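You operate a simulated robot arm through the tools that you are given. There is no shell and no other tool. Be economical: measure what you need, move in short steps, check, and stop when the job is done.

You are at the controls of a simulated two-armed robot. One attempt, no reset.

## Task
Swap the beige tile in the steel clamp for the teal tile.
Fine: gap dial to 0 first; the old tile stands in the wooden tile holder; close the dial to the new number till the white lamp lights; third tile, levers, valves and blue knob stay.

It is judged by the outcome, as a careful person would: the job done as asked, and still so three seconds after it is handed in. It fails if anything else is knocked over, pushed out of place, dropped, spilled or broken.

## Robot
Two 7-joint arms with two-finger parallel grippers on one trunk, on a base that drives. Base frame: it is fixed to the floor where the robot stands at the start and does not move with it; the origin is under the middle of the robot, x ahead of it, y to its left, z up. Lengths are in mm, angles in degrees, forces in N, time in s.
The left shoulder is at the start at [70, 188, 1265], the right one opposite. With the tool pointing down near the work surface each hand reaches from about 320 to 800 mm from the robot's upright axis, wherever it stands, measured 20 degrees to its own side. Places, roughly: blue knob of the line [700, 300, 800]; blue valve of pocket five [500, 600, 800]; blue valve of pocket nine [-200, 2500, 800]; blue valve of pocket seven [0, 1900, 800]; blue valve of pocket six [300, 1200, 800]; blue valve of pocket three [800, 0, 800]; blue valve of pocket two [1000, -600, 800]; clutch lever of pocket five [400, 800, 700]; clutch lever of pocket nine [-300, 2700, 700]; clutch lever of pocket seven [-100, 2100, 700]; clutch lever of pocket six [200, 1400, 700]; clutch lever of pocket three [600, 200, 700]; clutch lever of pocket two [900, -400, 700]; gap dial [900, -200, 800]. Payload 3.91 kg a hand.
The TCP of each hand is the grasp point between the finger pads, 30 mm short of the fingertips. In the tool frame z runs along the fingers and y along their closing line. Largest opening 110 mm; finger width 20, thickness 10; the body of the gripper, 48 by 112 mm, starts 55 mm behind the TCP.
Orientation is that of the tool frame in the base frame, as a unit quaternion [w, x, y, z]. With the fingers straight down and closing along the base's y, the tool's x points along the base's -x, its y along +y and its z along -z.

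## Interface
- The arms move only by the tool send_rows. It takes "left_increments", "right_increments" or both (then of equal length, played together; a hand with none holds still); each is text: rows parted by semicolons, each of 6 numbers parted by spaces: the shift along the base's x, y, z in mm, then the turn, a rotation vector about the base's x, y, z in degrees. In form: x y z wx wy wz; .... A call has 1 to 12 rows; each row is the pose to reach, as a shift and turn from the pose commanded when the call began. "left_hand" and "right_hand" are, for a hand that has rows, the finger opening in mm, from 0 to 110, set as the call begins (left out, the last holds). A row lasts 0.2 s, in which the tool goes at most 50 mm and 8.6 degrees; a call with a longer step from one row to the next is refused whole, and so is a gripper value outside its range. A pose out of reach is approached as far as the arm can. The call stops where the force on the tool passes 40 N (or 10 N more than at its start, if that is more) or the arm is blocked; 0.2 s more then pass. The fingers move at their own pace (about 72 mm/s each) and stop on an object; they squeeze with about 44 N. The grip force told is the motor's: it shows also when the fingers shut on nothing. Time passes only in rows, and 0.2 s behind the last, so rows that repeat a pose let the fingers close. It gives the time, the measured TCP pose, the force on the tool (base axes), the opening and the grip force at its end, in the units of the frame above (readings bear some noise), with the torque about the TCP (base axes, N m) and any sound that the robot's microphone picked up.
- Cameras (640 x 400 px; columns grow to the right, rows downward): "scene" is now at [135.4, -1.4, 1483.9]; the picture's right is [-0.00, -1.00, 0.00], its down [-0.66, 0.00, -0.75] and it looks along [0.75, -0.00, -0.66] (base axes); focal length 263 px, centre (320, 200). "left" rides on the left gripper at [72, -17, -103] in its tool frame; the picture's right is [0.23, 0.97, 0.00], its down [-0.76, 0.18, -0.62] and it looks along [-0.61, 0.14, 0.78] (tool axes); focal length 222 px, centre (320, 200). "right" rides on the right gripper at [72, 17, -103] in its tool frame; the picture's right is [-0.23, 0.97, 0.00], its down [-0.76, -0.18, -0.62] and it looks along [-0.61, -0.14, 0.78] (tool axes); focal length 222 px, centre (320, 200). There is no depth. A picture from a camera that has moved, and an enlarged one, comes with that camera's place and axes in the base frame and with its lens.
- camera(camera): a new picture of that camera. It takes no simulated time.
- slide_trunk(by): slides the trunk up (or, below 0, down) by that many mm; the arms and the scene camera ride with it, the base frame stays. It gives what a move gives, with no picture.
- steer(legs): drives the robot by 1 to 6 legs, each [ahead, turn to the left] in mm and degrees, along the robot's own axes; the way and the turn of a leg run together, so that a leg with both is an arc; at most 1500 mm and 180 degrees a leg. The arms and the cameras ride along, it lands a little off, and it stops where it bumps. It gives what a move gives.
- turn_head(pan, tilt): turns the head with the scene camera to pan (to the left, within 86 degrees either way) and tilt (down, from -29 to 69), counted from straight ahead of the robot. It gives what a move gives.
- zoom(camera, box): a new picture of the part [left, top, right, bottom] of that camera's present view, enlarged. It takes no simulated time.
- sign_off(): hands the job in; it is judged then, once.

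Go step by step. Nothing tells you exact positions but the pictures and the camera data: compare them with the known pose of the tool, close in by small moves and look again before you grip or let go. The budget is 120 turns and 88 pictures, counting those below and the enlarged ones. Unless the task says otherwise, let go and move clear before handing in, and close with one line.

The tools are called after "Emit:" as name(argument=value, ...) on one line, values as JSON. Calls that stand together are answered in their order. send_rows: Moves the arms, as the interface text tells. Its arguments: {"type":"object","properties":{"left_increments":{"type":"string"},"left_hand":{"type":"number"},"right_increments":{"type":"string"},"right_hand":{"type":"number"}},"required":[]} The other tools are called the same way: slide_trunk (by) slides the trunk up or down; steer (legs) drives the base; turn_head (pan, tilt) turns the head that bears the scene camera; camera (camera) takes a picture; zoom (camera, box) takes an enlarged picture of a part of a camera's view; sign_off () hands the job in.

At the start:

```text
clock: 0.0
left_position: [583.3, 246.8, 1232.6]
left_tool_rot: [0.0, 0.0, 1.0, 0.001]
left_contact_force: [0.2, -0.1, 0.4]
left_torque: [-0.02, 0.02, 0.0]
left_gripper_width: 109.8
left_gripper_force: 0.1
right_position: [508.2, -141.7, 1278.1]
right_tool_rot: [0.0, 0.0, 1.0, 0.0]
right_contact_force: [-0.5, 0.3, 0.3]
right_torque: [0.02, 0.02, 0.01]
right_gripper_width: 110.2
right_gripper_force: 0.1
trunk travel left (down, up): [-775.0, 165.0]
robot x, y, heading: [1.7, -0.6, 0.1]
head pan, tilt: [-0.1, 41.0]
```

scene: 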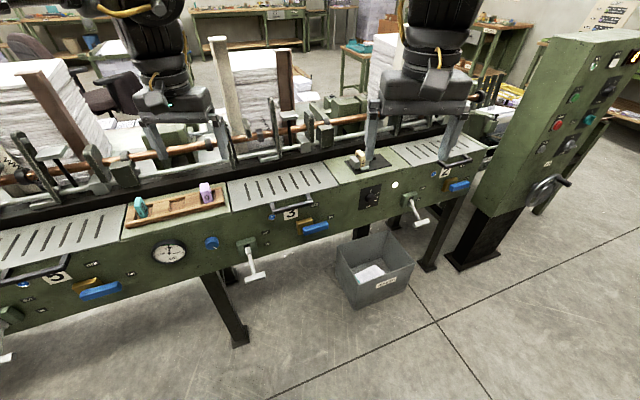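
right: 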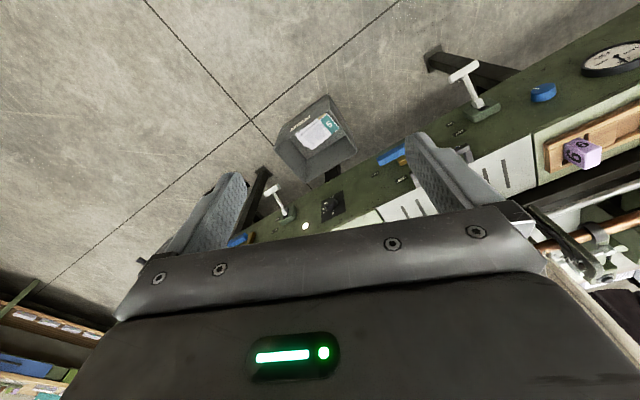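
left: 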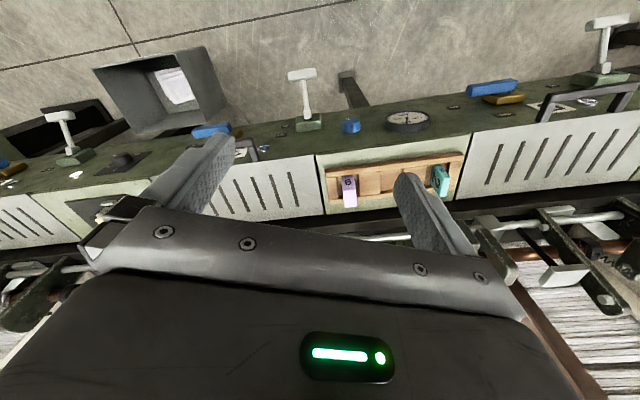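

I see a collator line with the tile holder (teal and lilac tiles) left of pocket three. The steel clamp with the beige tile looks to be between pockets three and two, above the gap dial. I'll enlarge these parts.

Emit:
zoom(camera="scene", box=[320, 130, 440, 230])

Emit:
zoom(camera="scene", box=[110, 160, 270, 280])

```text
4.00 times, centred on (380, 180) of scene
camera zoom: at [135.4, -1.4, 1483.9], right [0.0, -1.0, 0.0], down [-0.66, 0.0, -0.75], along [0.75, 0.0, -0.66], focal length 1052 px, centre (80, 280)
```

zoom: 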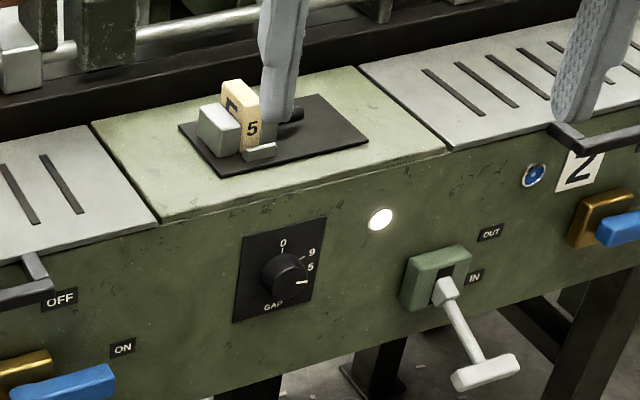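

```text
3.33 times, centred on (190, 220) of scene
camera zoom: at [135.4, -1.4, 1483.9], right [0.0, -1.0, 0.0], down [-0.66, 0.0, -0.75], along [0.75, 0.0, -0.66], focal length 877 px, centre (753, 133)
```

zoom: 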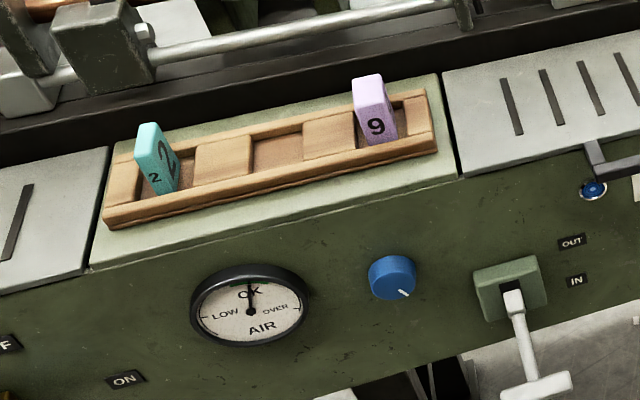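

The dial stands at 5, the beige tile (5) is in the clamp, and teal is number 2 with lilac 9 in the holder. The line runs about 20 degrees skew to me, so I'll draw the hands back and drive to face the dial and clamp squarely.

Emit:
send_rows(left_increments="-45 0 0 0 0 0; -90 0 0 0 0 0; -135 0 0 0 0 0; -150 0 0 0 0 0", right_increments="-30 0 0 0 0 0; -60 0 0 0 0 0; -80 0 0 0 0 0; -80 0 0 0 0 0")

Emit:
steer(legs=[[0, -30], [234, 0], [0, 50.5]])

Emit:
camera(camera="scene")

```text
clock: 1.0
left_position: [432.5, 248.9, 1230.6]
left_tool_rot: [0.0, -0.001, 1.0, 0.0]
left_contact_force: [0.7, 0.6, -0.6]
left_torque: [0.02, 0.01, -0.02]
left_gripper_width: 109.9
left_gripper_force: 0.0
right_position: [449.8, -142.2, 1281.0]
right_tool_rot: [0.0, 0.0, 1.0, 0.0]
right_contact_force: [1.0, -1.0, -0.4]
right_torque: [0.02, 0.04, 0.03]
right_gripper_width: 110.1
right_gripper_force: 0.1
right hand out of reach, approached as far as the arm can: row 2, 3, 4
trunk travel left (down, up): [-775.0, 165.0]
robot x, y, heading: [0.8, -0.1, 0.1]
head pan, tilt: [-0.1, 41.0]
```

```text
clock: 6.5
left_position: [528.0, 260.0, 1229.5]
left_tool_rot: [0.0, -0.169, 0.986, 0.0]
left_contact_force: [0.8, 0.3, 0.1]
left_torque: [-0.04, 0.04, 0.01]
left_gripper_width: 110.0
left_gripper_force: 0.0
right_position: [674.8, -102.5, 1281.8]
right_tool_rot: [0.0, -0.169, 0.986, 0.0]
right_contact_force: [0.6, 0.0, -0.2]
right_torque: [0.0, -0.01, 0.03]
right_gripper_width: 109.9
right_gripper_force: 0.1
trunk travel left (down, up): [-775.0, 165.0]
robot x, y, heading: [201.6, -118.5, 19.2]
head pan, tilt: [-0.1, 41.0]
```

```text
82 pictures are left
camera scene: at [329.8, -74.2, 1483.9], right [0.33, -0.94, 0.0], down [-0.62, -0.22, -0.75], along [0.71, 0.25, -0.66], focal length 263 px, centre (320, 200)
```

scene: 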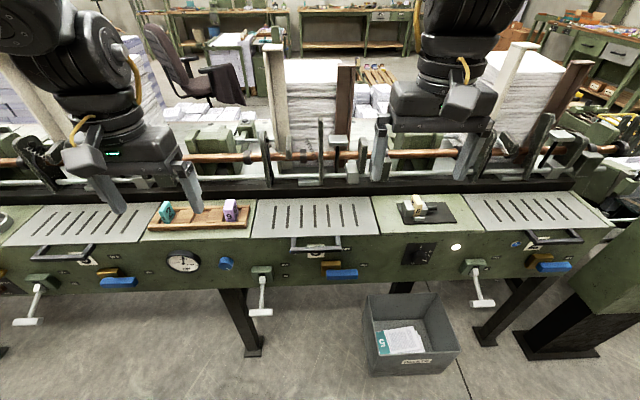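

I am nearly square to the line, about 2 degrees short. I'll trim the heading and look closely at the clamp, dial and tile holder.

Emit:
steer(legs=[[0, 2.3]])

Emit:
zoom(camera="scene", box=[370, 185, 474, 275])

Emit:
zoom(camera="scene", box=[136, 180, 272, 280])

Emit:
camera(camera="right")

```text
clock: 7.2
left_position: [513.6, 270.9, 1231.7]
left_tool_rot: [0.0, -0.187, 0.982, 0.001]
left_contact_force: [-0.3, -0.8, 1.1]
left_torque: [0.01, -0.03, 0.01]
left_gripper_width: 109.9
left_gripper_force: 0.1
right_position: [674.3, -85.2, 1280.1]
right_tool_rot: [0.0, -0.189, 0.982, 0.001]
right_contact_force: [0.4, 0.2, 0.4]
right_torque: [0.03, -0.01, -0.01]
right_gripper_width: 109.8
right_gripper_force: 0.1
trunk travel left (down, up): [-775.0, 165.0]
robot x, y, heading: [202.7, -116.7, 21.7]
head pan, tilt: [-0.1, 41.0]
```

```text
4.44 times, centred on (422, 230) of scene
camera zoom: at [328.9, -70.8, 1483.9], right [0.37, -0.93, 0.0], down [-0.61, -0.24, -0.75], along [0.7, 0.28, -0.66], focal length 1169 px, centre (-133, 67)
```

zoom: 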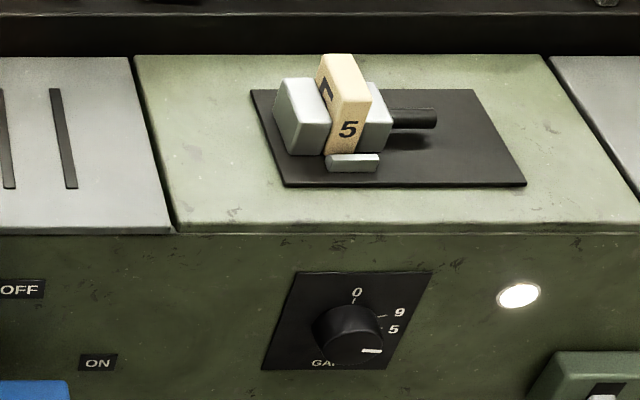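

```text
4.00 times, centred on (204, 230) of scene
camera zoom: at [328.9, -70.8, 1483.9], right [0.37, -0.93, 0.0], down [-0.61, -0.24, -0.75], along [0.7, 0.28, -0.66], focal length 1052 px, centre (784, 80)
```

zoom: 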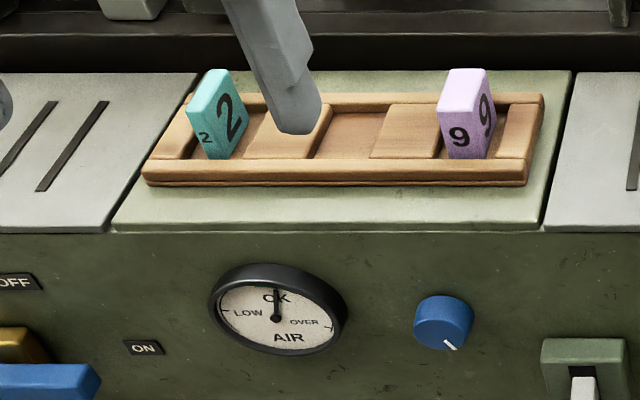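

```text
79 pictures are left
camera right: at [600.6, -97.7, 1383.9], right [-0.15, 0.99, 0.0], down [0.77, 0.12, 0.62], along [0.62, 0.09, -0.78], focal length 222 px, centre (320, 200)
```

right: 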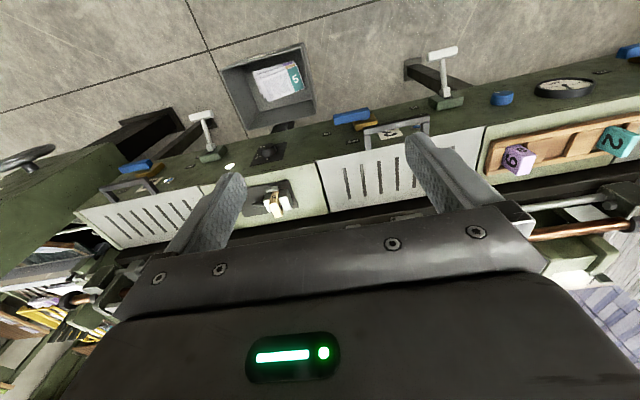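

Heading is now square. I take the dial to be at about [942, -202, 785] on the vertical front face and will bring the right hand horizontal in front of it, tips about 70 mm short.

Emit:
send_rows(right_increments="14.4 -12.6 -41.2 2.77 -6.97 0; 28.8 -25.1 -82.5 5.55 -13.93 0; 43.2 -37.7 -123.7 8.32 -20.9 0; 57.7 -50.2 -165 11.1 -27.87 0; 72.1 -62.8 -206.2 13.87 -34.83 0; 86.5 -75.3 -247.5 16.65 -41.8 0; 100.9 -87.9 -288.7 19.42 -48.77 0; 115.3 -100.5 -330 22.2 -55.73 0; 129.7 -113 -371.2 24.97 -62.7 0; 144.2 -125.6 -412.5 27.75 -69.67 0; 158.6 -138.1 -453.7 30.52 -76.63 0; 173 -150.7 -495 33.3 -83.6 0")

Emit:
camera(camera="right")

Emit:
camera(camera="scene")

```text
clock: 10.1
left_position: [511.2, 271.6, 1231.2]
left_tool_rot: [0.002, -0.19, 0.982, 0.0]
left_contact_force: [-0.6, -0.6, 0.7]
left_torque: [0.06, -0.04, -0.01]
left_gripper_width: 110.1
left_gripper_force: 0.1
right_position: [756.5, -60.9, 899.6]
right_tool_rot: [0.684, -0.049, 0.717, 0.124]
right_contact_force: [0.0, -0.6, 0.2]
right_torque: [-0.01, -0.02, 0.01]
right_gripper_width: 109.9
right_gripper_force: 0.1
right hand out of reach, approached as far as the arm can: row 1, 2, 3, 4, 5, 6, 7, 8, 9, 10, 11, 12
trunk travel left (down, up): [-775.0, 165.0]
robot x, y, heading: [202.2, -117.4, 21.7]
head pan, tilt: [-0.1, 41.0]
stopped in row 12 (right hand): the arm was blocked; the commanded pose is now the measured one
```

```text
78 pictures are left
camera right: at [646.5, -63.6, 832.9], right [-0.22, 0.92, 0.33], down [-0.52, -0.4, 0.76], along [0.83, -0.01, 0.56], focal length 222 px, centre (320, 200)
```

right: 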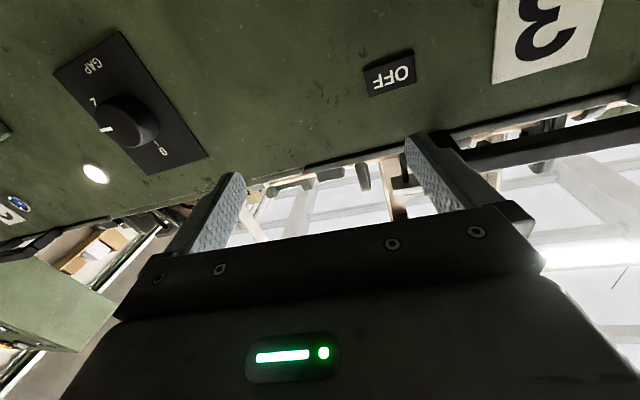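

```text
77 pictures are left
camera scene: at [325.0, -70.3, 1484.5], right [0.37, -0.93, 0.0], down [-0.61, -0.24, -0.76], along [0.7, 0.28, -0.65], focal length 263 px, centre (320, 200)
```

scene: 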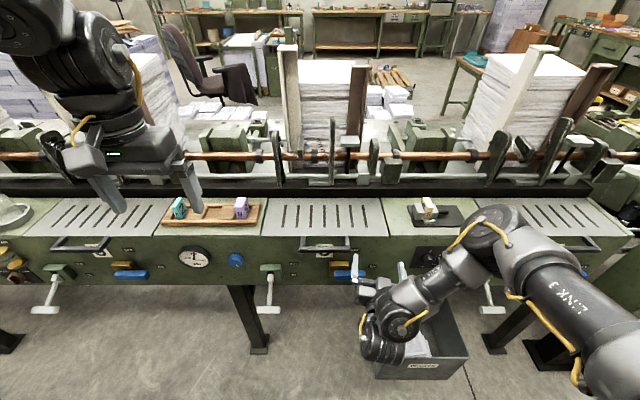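

The arm ran out of reach on the way down (likely a folded wrist). I'll back up 100 mm and lower the trunk so the shoulder sits better for a horizontal tool, then correct.

Emit:
steer(legs=[[-100, 0]])

Emit:
slide_trunk(by=-200)

```text
clock: 11.2
left_position: [421.2, 236.8, 1229.9]
left_tool_rot: [0.0, -0.189, 0.982, 0.0]
left_contact_force: [0.3, 0.5, 0.2]
left_torque: [0.0, -0.01, 0.04]
left_gripper_width: 110.0
left_gripper_force: 0.1
right_position: [665.0, -96.7, 897.4]
right_tool_rot: [0.683, -0.049, 0.718, 0.122]
right_contact_force: [0.2, 0.1, 0.4]
right_torque: [0.0, 0.0, 0.01]
right_gripper_width: 110.2
right_gripper_force: 0.0
trunk travel left (down, up): [-775.0, 165.0]
robot x, y, heading: [110.9, -153.3, 22.1]
head pan, tilt: [-0.1, 41.0]
```

```text
clock: 13.4
left_position: [420.0, 237.5, 1031.5]
left_tool_rot: [0.0, -0.189, 0.982, -0.001]
left_contact_force: [0.0, 0.3, -0.4]
left_torque: [-0.01, 0.02, -0.02]
left_gripper_width: 109.8
left_gripper_force: 0.0
right_position: [665.3, -98.2, 699.4]
right_tool_rot: [0.683, -0.051, 0.718, 0.124]
right_contact_force: [-0.2, 0.1, 0.6]
right_torque: [0.04, -0.01, 0.0]
right_gripper_width: 110.0
right_gripper_force: 0.2
trunk travel left (down, up): [-575.0, 365.0]
robot x, y, heading: [111.7, -154.2, 21.8]
head pan, tilt: [-0.1, 41.0]
```

Now I'll bring the hand level and square, 100 mm in front of the dial.

Emit:
send_rows(right_increments="30.7 -23.5 14.3 -0.9 -0.65 1.24; 61.3 -47 28.7 -1.8 -1.3 2.48; 92 -70.5 43 -2.65 -2 3.7; 122.7 -94 57.3 -3.5 -2.6 5; 153.3 -117.5 71.7 -4.4 -3.3 6.2; 184 -141 86 -5.3 -3.95 7.43; 184 -141 86 -5.3 -3.95 7.43")

Emit:
camera(camera="right")

```text
clock: 15.0
left_position: [421.8, 238.7, 1029.5]
left_tool_rot: [0.0, -0.19, 0.982, -0.001]
left_contact_force: [-0.4, -1.3, 0.6]
left_torque: [-0.06, -0.02, -0.01]
left_gripper_width: 110.0
left_gripper_force: 0.0
right_position: [759.9, -141.0, 833.5]
right_tool_rot: [0.694, -0.117, 0.704, 0.099]
right_contact_force: [0.0, 0.3, -0.1]
right_torque: [0.01, 0.01, -0.02]
right_gripper_width: 110.2
right_gripper_force: 0.1
right hand out of reach, approached as far as the arm can: row 1, 2, 3, 4, 5, 6, 7
trunk travel left (down, up): [-575.0, 365.0]
robot x, y, heading: [109.2, -151.2, 22.0]
head pan, tilt: [-0.1, 41.0]
```

```text
76 pictures are left
camera right: at [654.1, -158.2, 762.7], right [-0.29, 0.93, 0.21], down [-0.53, -0.34, 0.78], along [0.79, 0.12, 0.6], focal length 222 px, centre (320, 200)
```

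right: 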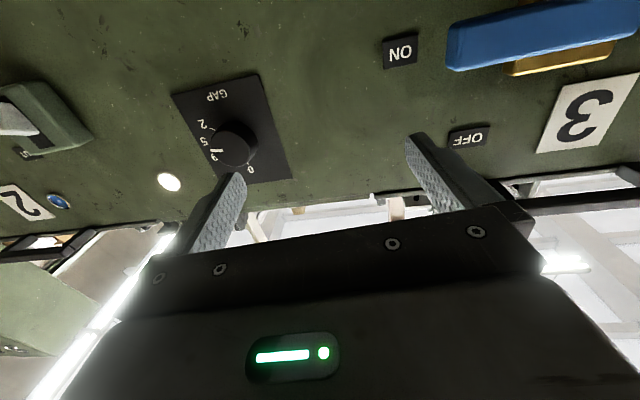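

The hand is short of the target again; a joint limit is likely. I'll look at the arm's posture.

Emit:
turn_head(pan=-25, tilt=45)

Emit:
camera(camera="scene")

```text
clock: 15.8
left_position: [421.7, 238.3, 1029.2]
left_tool_rot: [-0.002, -0.189, 0.982, 0.0]
left_contact_force: [0.2, 0.3, 0.6]
left_torque: [-0.01, 0.0, -0.03]
left_gripper_width: 110.3
left_gripper_force: 0.1
right_position: [758.7, -140.8, 833.9]
right_tool_rot: [0.694, -0.115, 0.703, 0.099]
right_contact_force: [0.7, -0.1, -0.1]
right_torque: [0.02, -0.02, 0.03]
right_gripper_width: 109.8
right_gripper_force: 0.0
trunk travel left (down, up): [-575.0, 365.0]
robot x, y, heading: [110.8, -153.5, 21.7]
head pan, tilt: [-25.0, 45.0]
```

```text
75 pictures are left
camera scene: at [239.2, -140.5, 1278.2], right [-0.05, -1.0, 0.0], down [-0.71, 0.04, -0.71], along [0.71, -0.04, -0.71], focal length 263 px, centre (320, 200)
```

scene: 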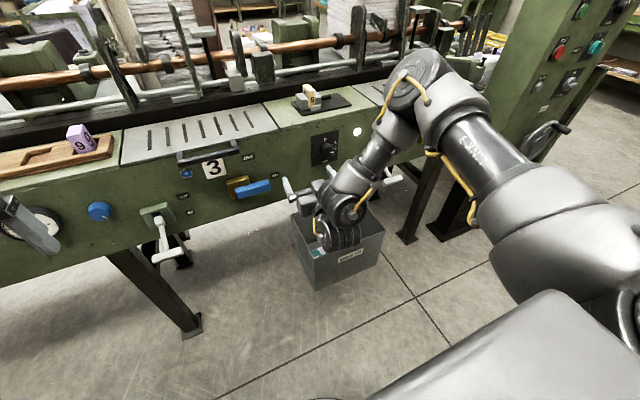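

The elbow is nearly fully folded, so I'm too close. I'll back up 150 mm more and retry, so the arm stretches out.

Emit:
steer(legs=[[-160, 0]])

Emit:
send_rows(right_increments="0 0 0 0 0 0")

```text
clock: 17.3
left_position: [272.8, 176.5, 1029.9]
left_tool_rot: [-0.001, -0.189, 0.982, 0.0]
left_contact_force: [-0.6, 0.6, 0.4]
left_torque: [-0.01, -0.01, 0.02]
left_gripper_width: 110.3
left_gripper_force: 0.1
right_position: [609.6, -201.7, 835.6]
right_tool_rot: [0.695, -0.115, 0.703, 0.099]
right_contact_force: [-0.2, 0.1, -0.1]
right_torque: [-0.01, -0.01, 0.0]
right_gripper_width: 109.8
right_gripper_force: 0.0
trunk travel left (down, up): [-575.0, 365.0]
robot x, y, heading: [-37.7, -214.9, 21.8]
head pan, tilt: [-25.0, 45.0]
```

```text
clock: 17.7
left_position: [273.6, 177.5, 1029.1]
left_tool_rot: [-0.001, -0.189, 0.982, 0.0]
left_contact_force: [0.1, -0.9, -0.4]
left_torque: [0.05, 0.0, 0.01]
left_gripper_width: 110.2
left_gripper_force: 0.1
right_position: [610.1, -201.1, 833.6]
right_tool_rot: [0.694, -0.116, 0.704, 0.098]
right_contact_force: [0.5, 0.4, 0.5]
right_torque: [-0.01, 0.01, 0.03]
right_gripper_width: 109.9
right_gripper_force: 0.1
trunk travel left (down, up): [-575.0, 365.0]
robot x, y, heading: [-36.9, -213.4, 21.4]
head pan, tilt: [-25.0, 45.0]
```

Emit:
send_rows(right_increments="40 -6.3 -8.2 0.3 -0.1 0.7; 80 -12.7 -16.3 0.5 -0.2 1.4; 120 -19 -24.5 0.8 -0.3 2.1; 160 -25.3 -32.7 1.1 -0.4 2.8; 200 -31.7 -40.8 1.3 -0.5 3.6; 239 -38 -49 1.6 -0.56 4.3; 239 -38 -49 1.6 -0.56 4.3")

Emit:
camera(camera="right")

```text
clock: 19.3
left_position: [272.4, 177.7, 1030.7]
left_tool_rot: [-0.001, -0.189, 0.982, -0.001]
left_contact_force: [-0.4, -0.3, 0.0]
left_torque: [0.01, 0.01, 0.01]
left_gripper_width: 110.1
left_gripper_force: 0.1
right_position: [706.7, -129.4, 845.4]
right_tool_rot: [0.692, -0.092, 0.71, 0.091]
right_contact_force: [0.5, -0.4, -1.1]
right_torque: [0.0, -0.02, -0.01]
right_gripper_width: 109.8
right_gripper_force: 0.0
right hand out of reach, approached as far as the arm can: row 1, 2, 3, 4, 5, 6, 7
trunk travel left (down, up): [-575.0, 365.0]
robot x, y, heading: [-39.6, -213.5, 21.5]
head pan, tilt: [-25.0, 45.0]
```

```text
74 pictures are left
camera right: at [599.3, -140.4, 775.9], right [-0.24, 0.94, 0.23], down [-0.54, -0.33, 0.78], along [0.81, 0.07, 0.59], focal length 222 px, centre (320, 200)
```

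right: 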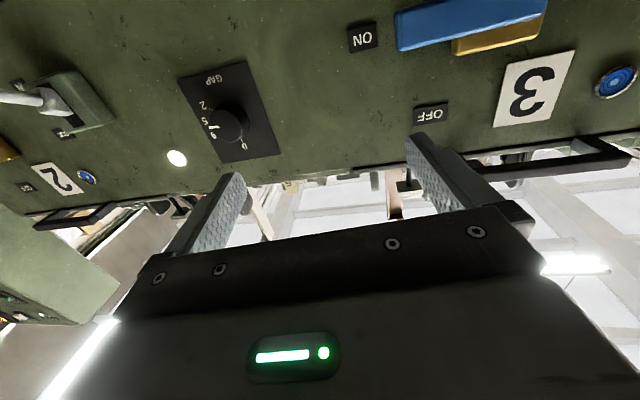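

Orientation is met but the hand can't move to the right: the elbow is out on that side. I'll turn the robot right so the dial is more in front of it, letting the hand point leftward of my heading.

Emit:
steer(legs=[[0, -17]])

Emit:
send_rows(right_increments="-20 0 0 0 0 0; -40 0 0 0 0 0")

```text
clock: 20.6
left_position: [372.7, 70.3, 1028.7]
left_tool_rot: [-0.001, -0.043, 0.999, -0.001]
left_contact_force: [-0.6, 0.1, -0.6]
left_torque: [0.04, 0.02, -0.02]
left_gripper_width: 110.1
left_gripper_force: 0.1
right_position: [697.4, -350.6, 847.2]
right_tool_rot: [0.698, 0.014, 0.716, -0.013]
right_contact_force: [-1.0, -0.4, 0.5]
right_torque: [0.01, 0.0, -0.03]
right_gripper_width: 110.0
right_gripper_force: 0.0
trunk travel left (down, up): [-575.0, 365.0]
robot x, y, heading: [-42.2, -214.6, 5.0]
head pan, tilt: [-25.0, 45.0]
```

```text
clock: 21.2
left_position: [372.9, 70.3, 1029.8]
left_tool_rot: [-0.001, -0.043, 0.999, 0.0]
left_contact_force: [-0.3, 0.8, -0.5]
left_torque: [0.02, -0.02, 0.02]
left_gripper_width: 109.9
left_gripper_force: 0.1
right_position: [658.0, -350.7, 844.0]
right_tool_rot: [0.698, 0.014, 0.716, -0.013]
right_contact_force: [-0.6, -0.5, 0.3]
right_torque: [0.03, 0.0, 0.03]
right_gripper_width: 110.2
right_gripper_force: 0.1
trunk travel left (down, up): [-575.0, 365.0]
robot x, y, heading: [-37.2, -213.5, 5.0]
head pan, tilt: [-25.0, 45.0]
```

That direction is free. I'll now go to the pre-grasp 100 mm in front of the dial, yawing the hand to face it squarely.

Emit:
send_rows(right_increments="32 18.7 -9.8 0 -0.25 4; 64 37.3 -19.7 0 -0.5 8; 95.5 56 -29.5 0.1 -0.75 12; 127.3 74.7 -39.3 0.1 -1 16; 159 93.3 -49 0.2 -1.25 20; 191 112 -59 0.2 -1.5 23.85; 191 112 -59 0.2 -1.5 23.85")

Emit:
camera(camera="right")

```text
clock: 22.8
left_position: [372.1, 72.2, 1029.9]
left_tool_rot: [0.001, -0.043, 0.999, -0.001]
left_contact_force: [0.0, 1.0, 0.9]
left_torque: [-0.03, 0.0, -0.01]
left_gripper_width: 110.0
left_gripper_force: 0.0
right_position: [841.8, -238.8, 799.6]
right_tool_rot: [0.695, -0.135, 0.695, 0.124]
right_contact_force: [0.4, -0.2, -0.4]
right_torque: [-0.01, 0.02, -0.01]
right_gripper_width: 109.9
right_gripper_force: 0.1
right hand out of reach, approached as far as the arm can: row 1, 2, 3, 6, 7
trunk travel left (down, up): [-575.0, 365.0]
robot x, y, heading: [-39.2, -208.0, 4.7]
head pan, tilt: [-25.0, 45.0]
```

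```text
73 pictures are left
camera right: at [740.0, -262.1, 727.0], right [-0.35, 0.91, 0.21], down [-0.52, -0.38, 0.77], along [0.78, 0.16, 0.61], focal length 222 px, centre (320, 200)
```

right: 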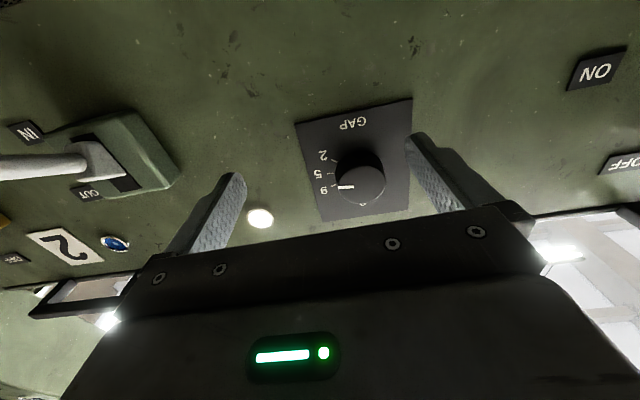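

Triangulating lamp and dial again from this nearer view, the front face is closer and higher than I first took it: dial about [891, -191, 838]. I'll shift the hand up and left to line up, keeping tips about 30 mm off the face.

Emit:
send_rows(right_increments="-7 13 19 0 0 0; -7 26 38 0 0 0; -7 26 38 0 0 0")

Emit:
camera(camera="right")

```text
clock: 23.6
left_position: [373.3, 68.9, 1029.6]
left_tool_rot: [-0.001, -0.043, 0.999, 0.001]
left_contact_force: [-0.5, 0.0, 1.0]
left_torque: [0.0, -0.04, 0.05]
left_gripper_width: 110.3
left_gripper_force: 0.1
right_position: [836.3, -216.4, 836.0]
right_tool_rot: [0.695, -0.132, 0.694, 0.133]
right_contact_force: [0.1, -0.4, 1.4]
right_torque: [-0.01, 0.01, 0.01]
right_gripper_width: 110.0
right_gripper_force: 0.1
trunk travel left (down, up): [-575.0, 365.0]
robot x, y, heading: [-40.3, -213.5, 4.8]
head pan, tilt: [-25.0, 45.0]
```

```text
72 pictures are left
camera right: at [734.1, -238.9, 764.5], right [-0.36, 0.9, 0.23], down [-0.51, -0.4, 0.76], along [0.78, 0.16, 0.61], focal length 222 px, centre (320, 200)
```

right: 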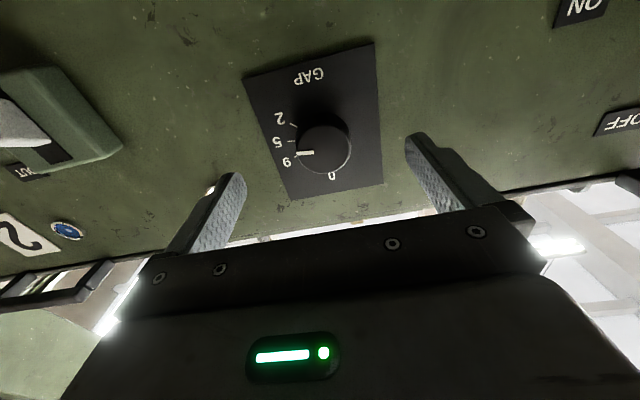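

The hand is reached and well aligned: knob base near [891, -192, 833], front about 26 mm proud. Next I pre-roll the hand +50° about the dial axis so that it can then turn the knob back to 0 in one sweep.

Emit:
send_rows(right_increments="-1 3 -2 7 2.8 0; -1 3 -2 14 5.6 0; -1 3 -2 21 8.4 0; -1 3 -2 28 11.1 0; -1 3 -2 35 13.9 0; -1 3 -2 42 16.7 0; -1 3 -2 47 18.7 0; -1 3 -2 47 18.7 0", right_hand=90)

Emit:
camera(camera="right")

```text
clock: 25.4
left_position: [372.1, 69.8, 1029.5]
left_tool_rot: [0.0, -0.043, 0.999, 0.0]
left_contact_force: [-0.6, -1.1, -0.3]
left_torque: [0.01, 0.01, 0.0]
left_gripper_width: 110.0
left_gripper_force: 0.1
right_position: [837.0, -214.2, 836.3]
right_tool_rot: [0.571, 0.177, 0.684, 0.418]
right_contact_force: [0.0, -0.3, -0.6]
right_torque: [0.0, -0.01, -0.04]
right_gripper_width: 90.2
right_gripper_force: 0.0
trunk travel left (down, up): [-575.0, 365.0]
robot x, y, heading: [-39.9, -212.4, 4.9]
head pan, tilt: [-25.0, 45.0]
```

```text
71 pictures are left
camera right: at [716.5, -189.6, 801.6], right [-0.16, 0.41, 0.9], down [-0.32, -0.88, 0.34], along [0.93, -0.23, 0.28], focal length 222 px, centre (320, 200)
```

right: 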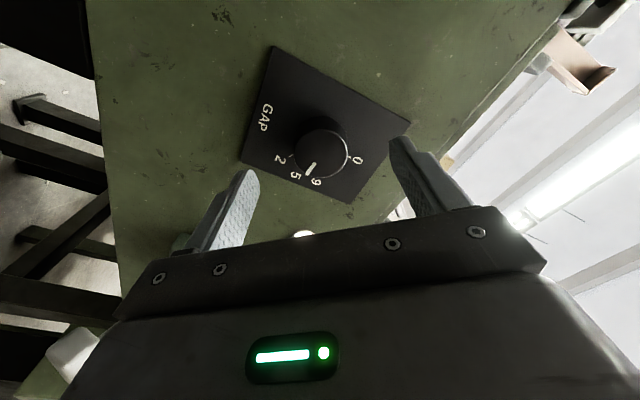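

The wrist allows this roll. I'll move 22 mm in over the knob, then close gently.

Emit:
send_rows(right_increments="10 5 -1.5 0 0 0; 20 9.5 -2.5 0 0 0; 20 9.5 -2.5 0 0 0")

Emit:
camera(camera="right")

```text
clock: 26.2
left_position: [372.5, 69.7, 1029.5]
left_tool_rot: [-0.001, -0.044, 0.999, 0.0]
left_contact_force: [-0.3, -0.2, 0.2]
left_torque: [0.02, 0.03, 0.01]
left_gripper_width: 110.1
left_gripper_force: 0.1
right_position: [851.2, -203.5, 835.8]
right_tool_rot: [0.572, 0.177, 0.683, 0.418]
right_contact_force: [-0.2, 0.4, 1.1]
right_torque: [-0.01, 0.01, 0.0]
right_gripper_width: 90.0
right_gripper_force: 0.1
right hand out of reach, approached as far as the arm can: row 2, 3
trunk travel left (down, up): [-575.0, 365.0]
robot x, y, heading: [-37.1, -214.7, 5.0]
head pan, tilt: [-25.0, 45.0]
```

```text
70 pictures are left
camera right: at [730.3, -180.0, 801.6], right [-0.17, 0.41, 0.9], down [-0.32, -0.88, 0.34], along [0.93, -0.23, 0.28], focal length 222 px, centre (320, 200)
```

right: 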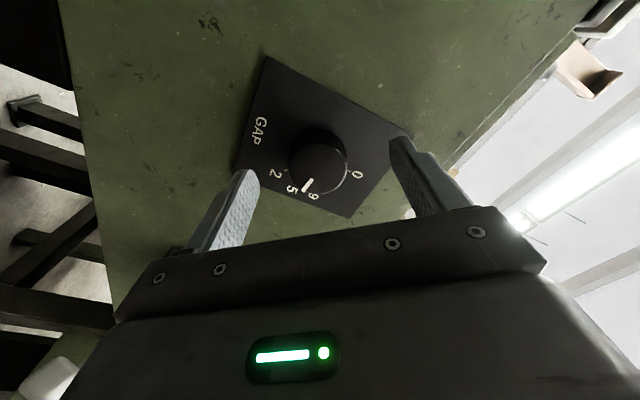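

At the edge of reach here. I'll draw the hand back 60 mm, drive forward 60 mm, so the arm has slack for the turn.

Emit:
send_rows(right_increments="-30 0 0 0 0 0; -62 -5 0 0 0 0")

Emit:
steer(legs=[[60, 0]])

Emit:
send_rows(right_increments="-5 0 0 0 0 0")

Emit:
camera(camera="right")

```text
clock: 26.8
left_position: [372.6, 70.0, 1030.9]
left_tool_rot: [0.0, -0.043, 0.999, 0.0]
left_contact_force: [0.0, 0.3, 0.7]
left_torque: [-0.02, 0.01, -0.02]
left_gripper_width: 110.1
left_gripper_force: 0.1
right_position: [788.2, -209.0, 836.2]
right_tool_rot: [0.572, 0.178, 0.684, 0.417]
right_contact_force: [-0.6, 0.2, 0.0]
right_torque: [0.01, 0.07, -0.01]
right_gripper_width: 90.2
right_gripper_force: 0.0
trunk travel left (down, up): [-575.0, 365.0]
robot x, y, heading: [-39.4, -215.9, 4.6]
head pan, tilt: [-25.0, 45.0]
```

```text
clock: 27.8
left_position: [430.8, 75.0, 1030.9]
left_tool_rot: [0.0, -0.043, 0.999, 0.0]
left_contact_force: [-0.2, 0.4, 0.8]
left_torque: [-0.01, 0.0, 0.02]
left_gripper_width: 109.9
left_gripper_force: 0.0
right_position: [847.4, -202.8, 836.5]
right_tool_rot: [0.571, 0.176, 0.684, 0.418]
right_contact_force: [0.5, -0.6, -0.3]
right_torque: [0.01, 0.0, 0.01]
right_gripper_width: 90.4
right_gripper_force: 0.0
trunk travel left (down, up): [-575.0, 365.0]
robot x, y, heading: [21.7, -213.1, 4.8]
head pan, tilt: [-25.0, 45.0]
```

```text
clock: 28.2
left_position: [430.3, 74.7, 1030.8]
left_tool_rot: [0.0, -0.044, 0.999, 0.0]
left_contact_force: [0.6, -0.1, 0.0]
left_torque: [0.0, 0.01, -0.01]
left_gripper_width: 109.8
left_gripper_force: 0.1
right_position: [842.9, -201.3, 836.1]
right_tool_rot: [0.572, 0.176, 0.683, 0.418]
right_contact_force: [0.0, 0.3, 0.2]
right_torque: [0.01, 0.0, 0.03]
right_gripper_width: 89.9
right_gripper_force: 0.1
trunk travel left (down, up): [-575.0, 365.0]
robot x, y, heading: [17.9, -207.1, 4.9]
head pan, tilt: [-25.0, 45.0]
```

```text
69 pictures are left
camera right: at [721.8, -178.5, 803.4], right [-0.17, 0.41, 0.9], down [-0.32, -0.88, 0.34], along [0.93, -0.23, 0.28], focal length 222 px, centre (320, 200)
```

right: 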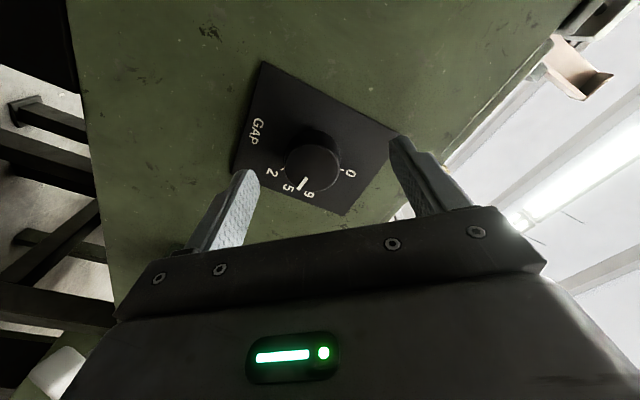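

Emit:
send_rows(right_increments="7 -2 -1.5 0 0 0; 14 -3.5 -2.7 0 0 0; 14 -3.5 -2.7 0 0 0")

Emit:
camera(camera="right")

```text
clock: 29.0
left_position: [431.3, 75.8, 1029.2]
left_tool_rot: [-0.001, -0.043, 0.999, -0.001]
left_contact_force: [-0.9, -1.1, 0.1]
left_torque: [0.01, -0.01, 0.0]
left_gripper_width: 110.0
left_gripper_force: 0.1
right_position: [857.8, -205.1, 832.0]
right_tool_rot: [0.571, 0.175, 0.684, 0.419]
right_contact_force: [0.2, 0.0, -1.5]
right_torque: [0.04, 0.02, -0.02]
right_gripper_width: 90.1
right_gripper_force: 0.1
trunk travel left (down, up): [-575.0, 365.0]
robot x, y, heading: [19.8, -208.2, 5.0]
head pan, tilt: [-25.0, 45.0]
```

```text
68 pictures are left
camera right: at [737.2, -181.3, 799.5], right [-0.17, 0.41, 0.9], down [-0.32, -0.88, 0.34], along [0.93, -0.23, 0.28], focal length 222 px, centre (320, 200)
```

right: 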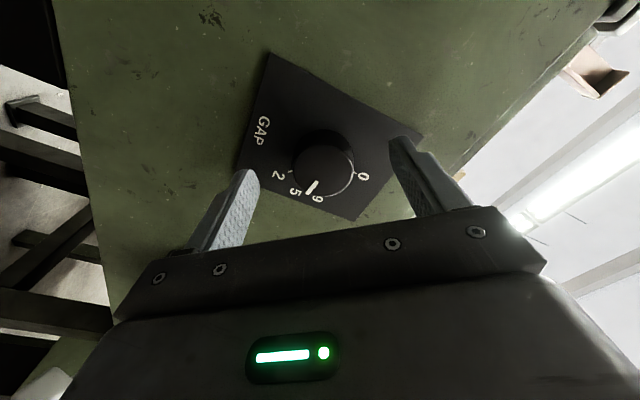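

Emit:
send_rows(right_increments="0 0 0 0 0 0; 0 0 0 0 0 0; 0 0 0 0 0 0; 0 0 0 0 0 0", right_hand=20)

Emit:
camera(camera="right")

```text
clock: 30.0
left_position: [430.9, 77.1, 1029.7]
left_tool_rot: [-0.001, -0.044, 0.999, 0.0]
left_contact_force: [-0.8, -0.3, 0.1]
left_torque: [0.02, -0.02, 0.0]
left_gripper_width: 110.0
left_gripper_force: 0.0
right_position: [858.4, -203.4, 834.9]
right_tool_rot: [0.572, 0.175, 0.684, 0.418]
right_contact_force: [2.2, 3.5, 6.3]
right_torque: [-0.02, 0.01, 0.39]
right_gripper_width: 40.6
right_gripper_force: 45.0
trunk travel left (down, up): [-575.0, 365.0]
robot x, y, heading: [19.2, -207.6, 5.1]
head pan, tilt: [-25.0, 45.0]
```

```text
67 pictures are left
camera right: at [737.0, -180.3, 800.6], right [-0.17, 0.41, 0.9], down [-0.32, -0.88, 0.34], along [0.93, -0.23, 0.28], focal length 222 px, centre (320, 200)
```

right: 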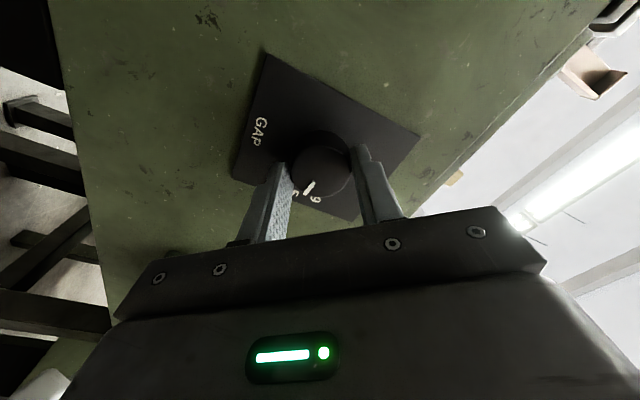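

Knob is gripped (40 mm wide). Turning it counter-clockwise (as seen from the front) toward 0 in small steps.

Emit:
send_rows(right_increments="0 0 0 -7.4 -3 0; 0 0 0 -14.9 -5.9 0; 0 0 0 -22.3 -8.9 0; 0 0 0 -29.7 -11.8 0; 0 0 0 -37.2 -14.8 0; 0 0 0 -44.6 -17.8 0; 0 0 0 -52 -20.7 0; 0 0 0 -59.5 -23.7 0; 0 0 0 -66.9 -26.6 0; 0 0 0 -74.3 -29.6 0; 0 0 0 -81.7 -32.6 0; 0 0 0 -87.5 -34.8 0")

Emit:
camera(camera="right")

```text
clock: 32.6
left_position: [431.8, 76.7, 1030.0]
left_tool_rot: [-0.001, -0.043, 0.999, 0.0]
left_contact_force: [-0.5, 0.1, -0.2]
left_torque: [-0.01, 0.04, 0.0]
left_gripper_width: 110.2
left_gripper_force: 0.0
right_position: [857.6, -205.3, 834.5]
right_tool_rot: [0.694, -0.384, 0.594, -0.135]
right_contact_force: [18.1, 8.0, 17.3]
right_torque: [0.25, -0.62, 0.31]
right_gripper_width: 40.3
right_gripper_force: 45.2
trunk travel left (down, up): [-575.0, 365.0]
robot x, y, heading: [23.1, -212.1, 5.0]
head pan, tilt: [-25.0, 45.0]
```

```text
66 pictures are left
camera right: at [775.9, -278.8, 769.7], right [-0.32, 0.8, -0.51], down [-0.73, 0.14, 0.67], along [0.61, 0.59, 0.54], focal length 222 px, centre (320, 200)
```

right: 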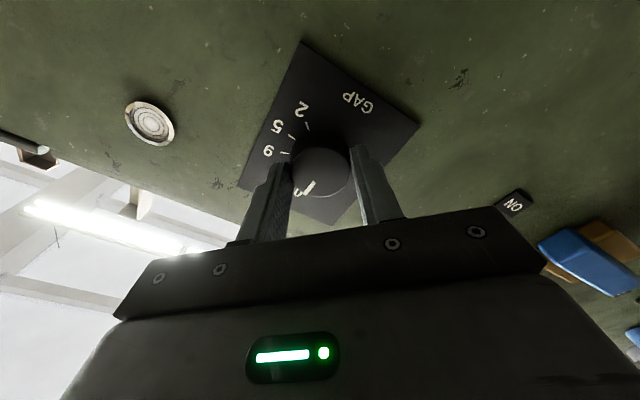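

Lamp is out and the pointer is near 0. I'll enlarge to judge the rest.

Emit:
zoom(camera="right", box=[240, 80, 400, 220])

```text
2.86 times, centred on (320, 150) of right
camera zoom: at [775.9, -278.8, 769.7], right [-0.32, 0.8, -0.51], down [-0.73, 0.14, 0.67], along [0.61, 0.59, 0.54], focal length 635 px, centre (320, 343)
```

zoom: 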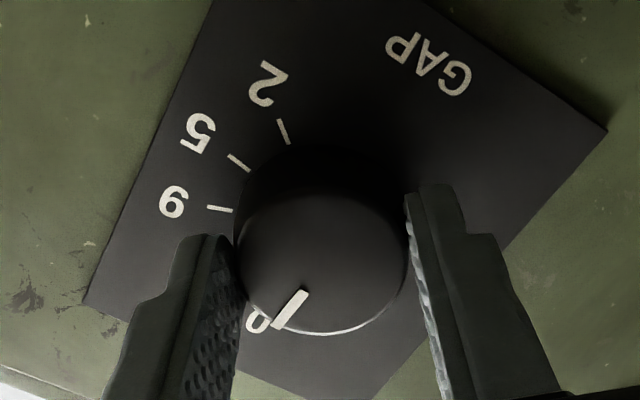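

The pointer is on 0 within a few degrees. I'll open the hand, back off and check the dial and the clamp.

Emit:
send_rows(right_increments="0 0 0 0 0 0; 0 0 0 0 0 0; -28 -11 0 0 0 0; -65 -26 0 0 0 0; -102 -41 0 0 0 0", right_hand=80)

Emit:
camera(camera="scene")

Emit:
zoom(camera="right", box=[200, 40, 440, 240])

```text
clock: 33.8
left_position: [431.3, 74.7, 1030.3]
left_tool_rot: [0.0, -0.044, 0.999, 0.001]
left_contact_force: [-0.1, -0.4, 0.9]
left_torque: [0.01, -0.04, 0.02]
left_gripper_width: 110.2
left_gripper_force: 0.0
right_position: [755.0, -249.4, 829.5]
right_tool_rot: [0.694, -0.381, 0.596, -0.134]
right_contact_force: [-0.4, 0.4, 0.6]
right_torque: [0.0, 0.03, -0.01]
right_gripper_width: 80.1
right_gripper_force: 0.1
trunk travel left (down, up): [-575.0, 365.0]
robot x, y, heading: [23.2, -210.1, 5.0]
head pan, tilt: [-25.0, 45.0]
```

```text
64 pictures are left
camera scene: at [147.6, -233.8, 1278.3], right [-0.34, -0.94, 0.0], down [-0.66, 0.24, -0.71], along [0.66, -0.24, -0.71], focal length 263 px, centre (320, 200)
```

scene: 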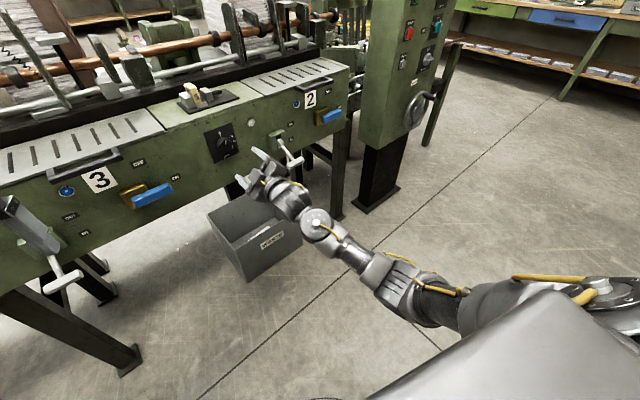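

```text
2.00 times, centred on (320, 140) of right
camera zoom: at [672.9, -324.2, 765.4], right [-0.32, 0.8, -0.51], down [-0.73, 0.14, 0.67], along [0.61, 0.58, 0.54], focal length 444 px, centre (320, 320)
```

zoom: 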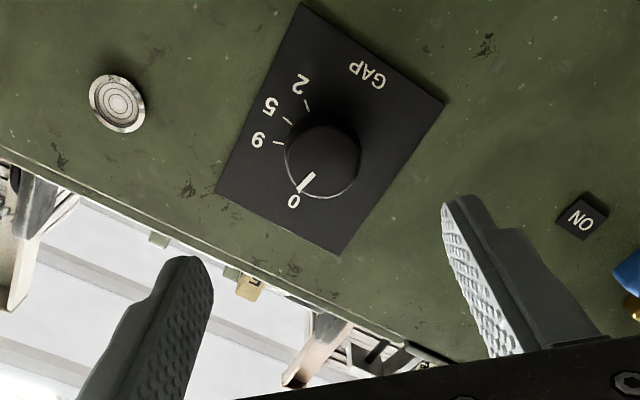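

The dial points at 0 and the lamp is dark. Now the clamp.

Emit:
zoom(camera="scene", box=[160, 65, 260, 145])

```text
5.00 times, centred on (210, 105) of scene
camera zoom: at [147.6, -233.8, 1278.3], right [-0.34, -0.94, 0.0], down [-0.66, 0.24, -0.71], along [0.66, -0.24, -0.71], focal length 1315 px, centre (870, 675)
```

zoom: 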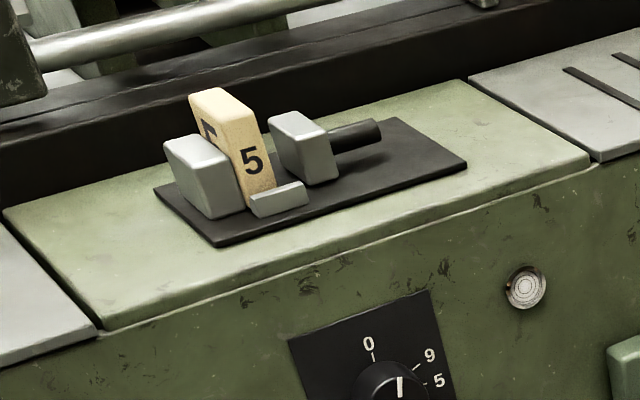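

The movable jaw has opened; beige stands free. Now I'll fold the right hand back to a fingers-down pose away from the line, first unrolling, then pitching down.

Emit:
send_rows(right_increments="-20 -8 10 6.8 2.7 0; -40 -16 20 13.5 5.4 0; -60 -24 30 20.3 8.1 0; -80 -32 40 27 10.7 0; -100 -40 50 33.8 13.4 0; -100 -40 50 40.5 16.1 0")

Emit:
send_rows(right_increments="-9 -2 16 -3 7.6 0; -18 -3 33 -6 15.2 0; -27 -5 49 -9.1 22.8 0; -36 -6 65 -12.1 30.4 0; -45 -8 82 -15.1 38 0; -55 -9 98 -18.2 45.6 0; -64 -11 115 -21.2 53.2 0; -73 -12 131 -24.2 60.8 0; -82 -14 147 -27.2 68.4 0; -91 -15 164 -30.3 76 0; -100 -17 180 -33.3 83.6 0; -100 -17 180 -33.3 83.6 0")

```text
clock: 35.2
left_position: [432.0, 77.0, 1030.4]
left_tool_rot: [-0.001, -0.043, 0.999, 0.0]
left_contact_force: [0.2, -0.5, 0.2]
left_torque: [-0.02, -0.03, 0.0]
left_gripper_width: 109.9
left_gripper_force: 0.0
right_position: [656.3, -285.7, 882.7]
right_tool_rot: [0.694, -0.133, 0.694, 0.135]
right_contact_force: [-0.4, -0.1, 0.3]
right_torque: [0.02, 0.01, 0.0]
right_gripper_width: 80.1
right_gripper_force: 0.1
trunk travel left (down, up): [-575.0, 365.0]
robot x, y, heading: [23.0, -210.3, 4.6]
head pan, tilt: [-25.0, 45.0]
```

```text
clock: 36.8
left_position: [432.7, 77.4, 1028.1]
left_tool_rot: [-0.001, -0.043, 0.999, -0.001]
left_contact_force: [-0.8, -0.1, 0.2]
left_torque: [-0.02, 0.06, -0.01]
left_gripper_width: 109.9
left_gripper_force: 0.1
right_position: [641.3, -295.0, 881.2]
right_tool_rot: [0.343, -0.067, 0.932, 0.095]
right_contact_force: [113.1, 113.4, -76.5]
right_torque: [-2.56, -6.37, -13.15]
right_gripper_width: 79.9
right_gripper_force: 0.0
right hand out of reach, approached as far as the arm can: row 3, 4, 5, 6, 7, 8
trunk travel left (down, up): [-575.0, 365.0]
robot x, y, heading: [23.4, -210.3, 4.8]
head pan, tilt: [-25.0, 45.0]
stopped in row 8 (right hand): the force on the tool passed its limit at 557 N (the readings are from after the stop); the commanded pose is now the measured one
```

The hand met something hard on the way; I'll stop and look before anything else.

Emit:
camera(camera="scene")

Emit:
camera(camera="right")

```text
61 pictures are left
camera scene: at [149.4, -229.8, 1278.1], right [-0.34, -0.94, 0.0], down [-0.67, 0.24, -0.71], along [0.66, -0.24, -0.71], focal length 263 px, centre (320, 200)
```

scene: 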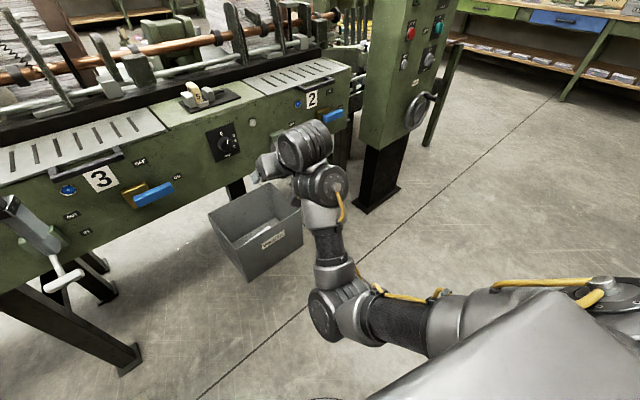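

```text
60 pictures are left
camera right: at [518.9, -306.5, 913.0], right [-0.01, 0.96, 0.28], down [0.22, -0.27, 0.94], along [0.98, 0.07, -0.21], focal length 222 px, centre (320, 200)
```

right: 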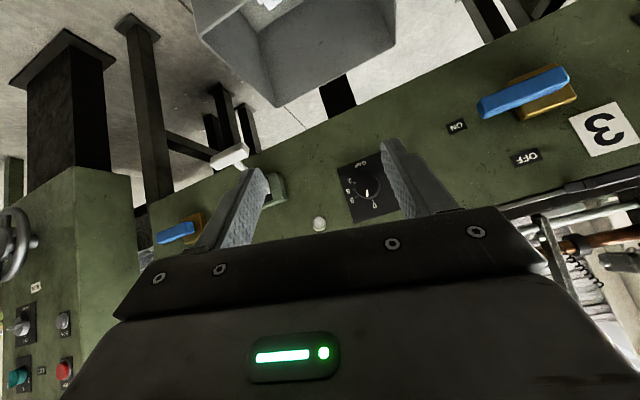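

It looks like the hand folded against its own forearm (elbow dropped low); the line is about 250 mm away from the fingers. I'll reverse that last turn to free it.

Emit:
send_rows(right_increments="5 3 2 2.5 -6.3 0; 10 6 3 5 -12.5 0; 20 9 5 9 -23 0; 30 12 7 12 -30 0; 50 20 10 14.8 -37 0; 50 20 10 17.5 -44 0")

Emit:
camera(camera="scene")

```text
refused: row 3 steps farther than a row can; nothing moved
```

```text
59 pictures are left
camera scene: at [149.4, -229.8, 1278.1], right [-0.34, -0.94, 0.0], down [-0.67, 0.24, -0.71], along [0.66, -0.24, -0.71], focal length 263 px, centre (320, 200)
```

scene: 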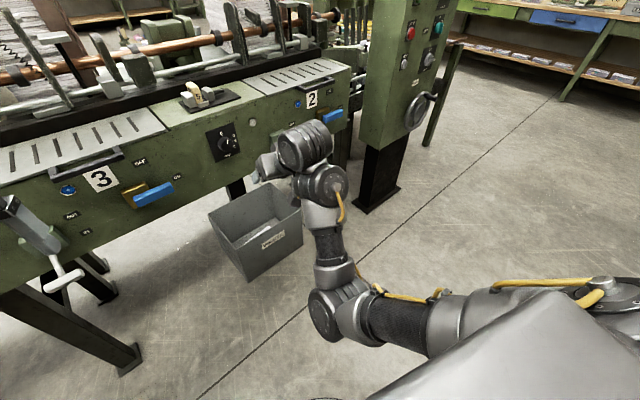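

Emit:
send_rows(right_increments="5 3 2 2.5 -6.3 0; 10 6 3 5 -12.5 0; 20 9 5 8 -20 0; 30 12 7 11 -27.5 0; 40 16 10 14 -35 0; 50 20 10 17 -42.5 0")

```text
clock: 38.4
left_position: [431.9, 74.3, 1030.9]
left_tool_rot: [0.0, -0.043, 0.999, 0.001]
left_contact_force: [0.6, 0.0, 0.8]
left_torque: [0.05, 0.0, 0.02]
left_gripper_width: 110.3
left_gripper_force: 0.1
right_position: [703.1, -298.7, 916.7]
right_tool_rot: [0.679, -0.058, 0.711, 0.171]
right_contact_force: [0.6, 0.3, 0.0]
right_torque: [0.01, -0.02, -0.01]
right_gripper_width: 80.0
right_gripper_force: 0.1
trunk travel left (down, up): [-575.0, 365.0]
robot x, y, heading: [20.3, -208.4, 5.1]
head pan, tilt: [-25.0, 45.0]
stopped in row 6 (right hand): the arm was blocked; the commanded pose is now the measured one
```

Freed. I'll raise the hand with the tool still level, arm extended, before pitching it down.

Emit:
send_rows(right_increments="0 0 40 0 0 0; 0 0 80 0 0 0; 0 0 120 0 0 0; 0 0 160 0 0 0; 0 0 200 0 0 0; 0 0 240 0 0 0")

Emit:
camera(camera="scene")

```text
clock: 39.8
left_position: [430.4, 76.2, 1030.3]
left_tool_rot: [0.0, -0.043, 0.999, 0.0]
left_contact_force: [-0.3, -0.3, -0.3]
left_torque: [0.01, -0.02, -0.02]
left_gripper_width: 110.0
left_gripper_force: 0.0
right_position: [703.1, -296.6, 1156.5]
right_tool_rot: [0.679, -0.059, 0.711, 0.173]
right_contact_force: [0.0, -0.3, 0.4]
right_torque: [-0.02, 0.0, -0.03]
right_gripper_width: 80.0
right_gripper_force: 0.0
trunk travel left (down, up): [-575.0, 365.0]
robot x, y, heading: [20.8, -206.6, 4.9]
head pan, tilt: [-25.0, 45.0]
```

```text
58 pictures are left
camera scene: at [148.1, -231.9, 1278.2], right [-0.34, -0.94, 0.0], down [-0.66, 0.24, -0.71], along [0.66, -0.24, -0.71], focal length 263 px, centre (320, 200)
```

scene: 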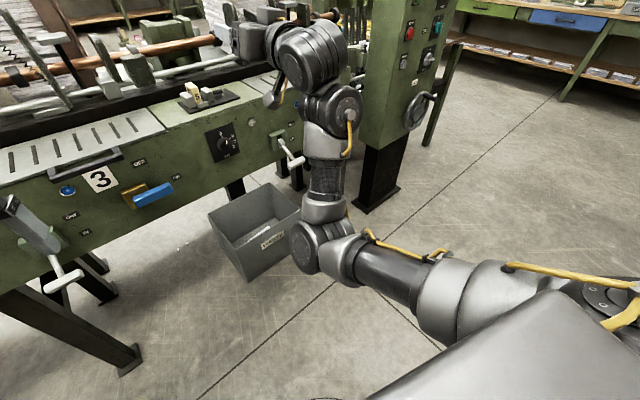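

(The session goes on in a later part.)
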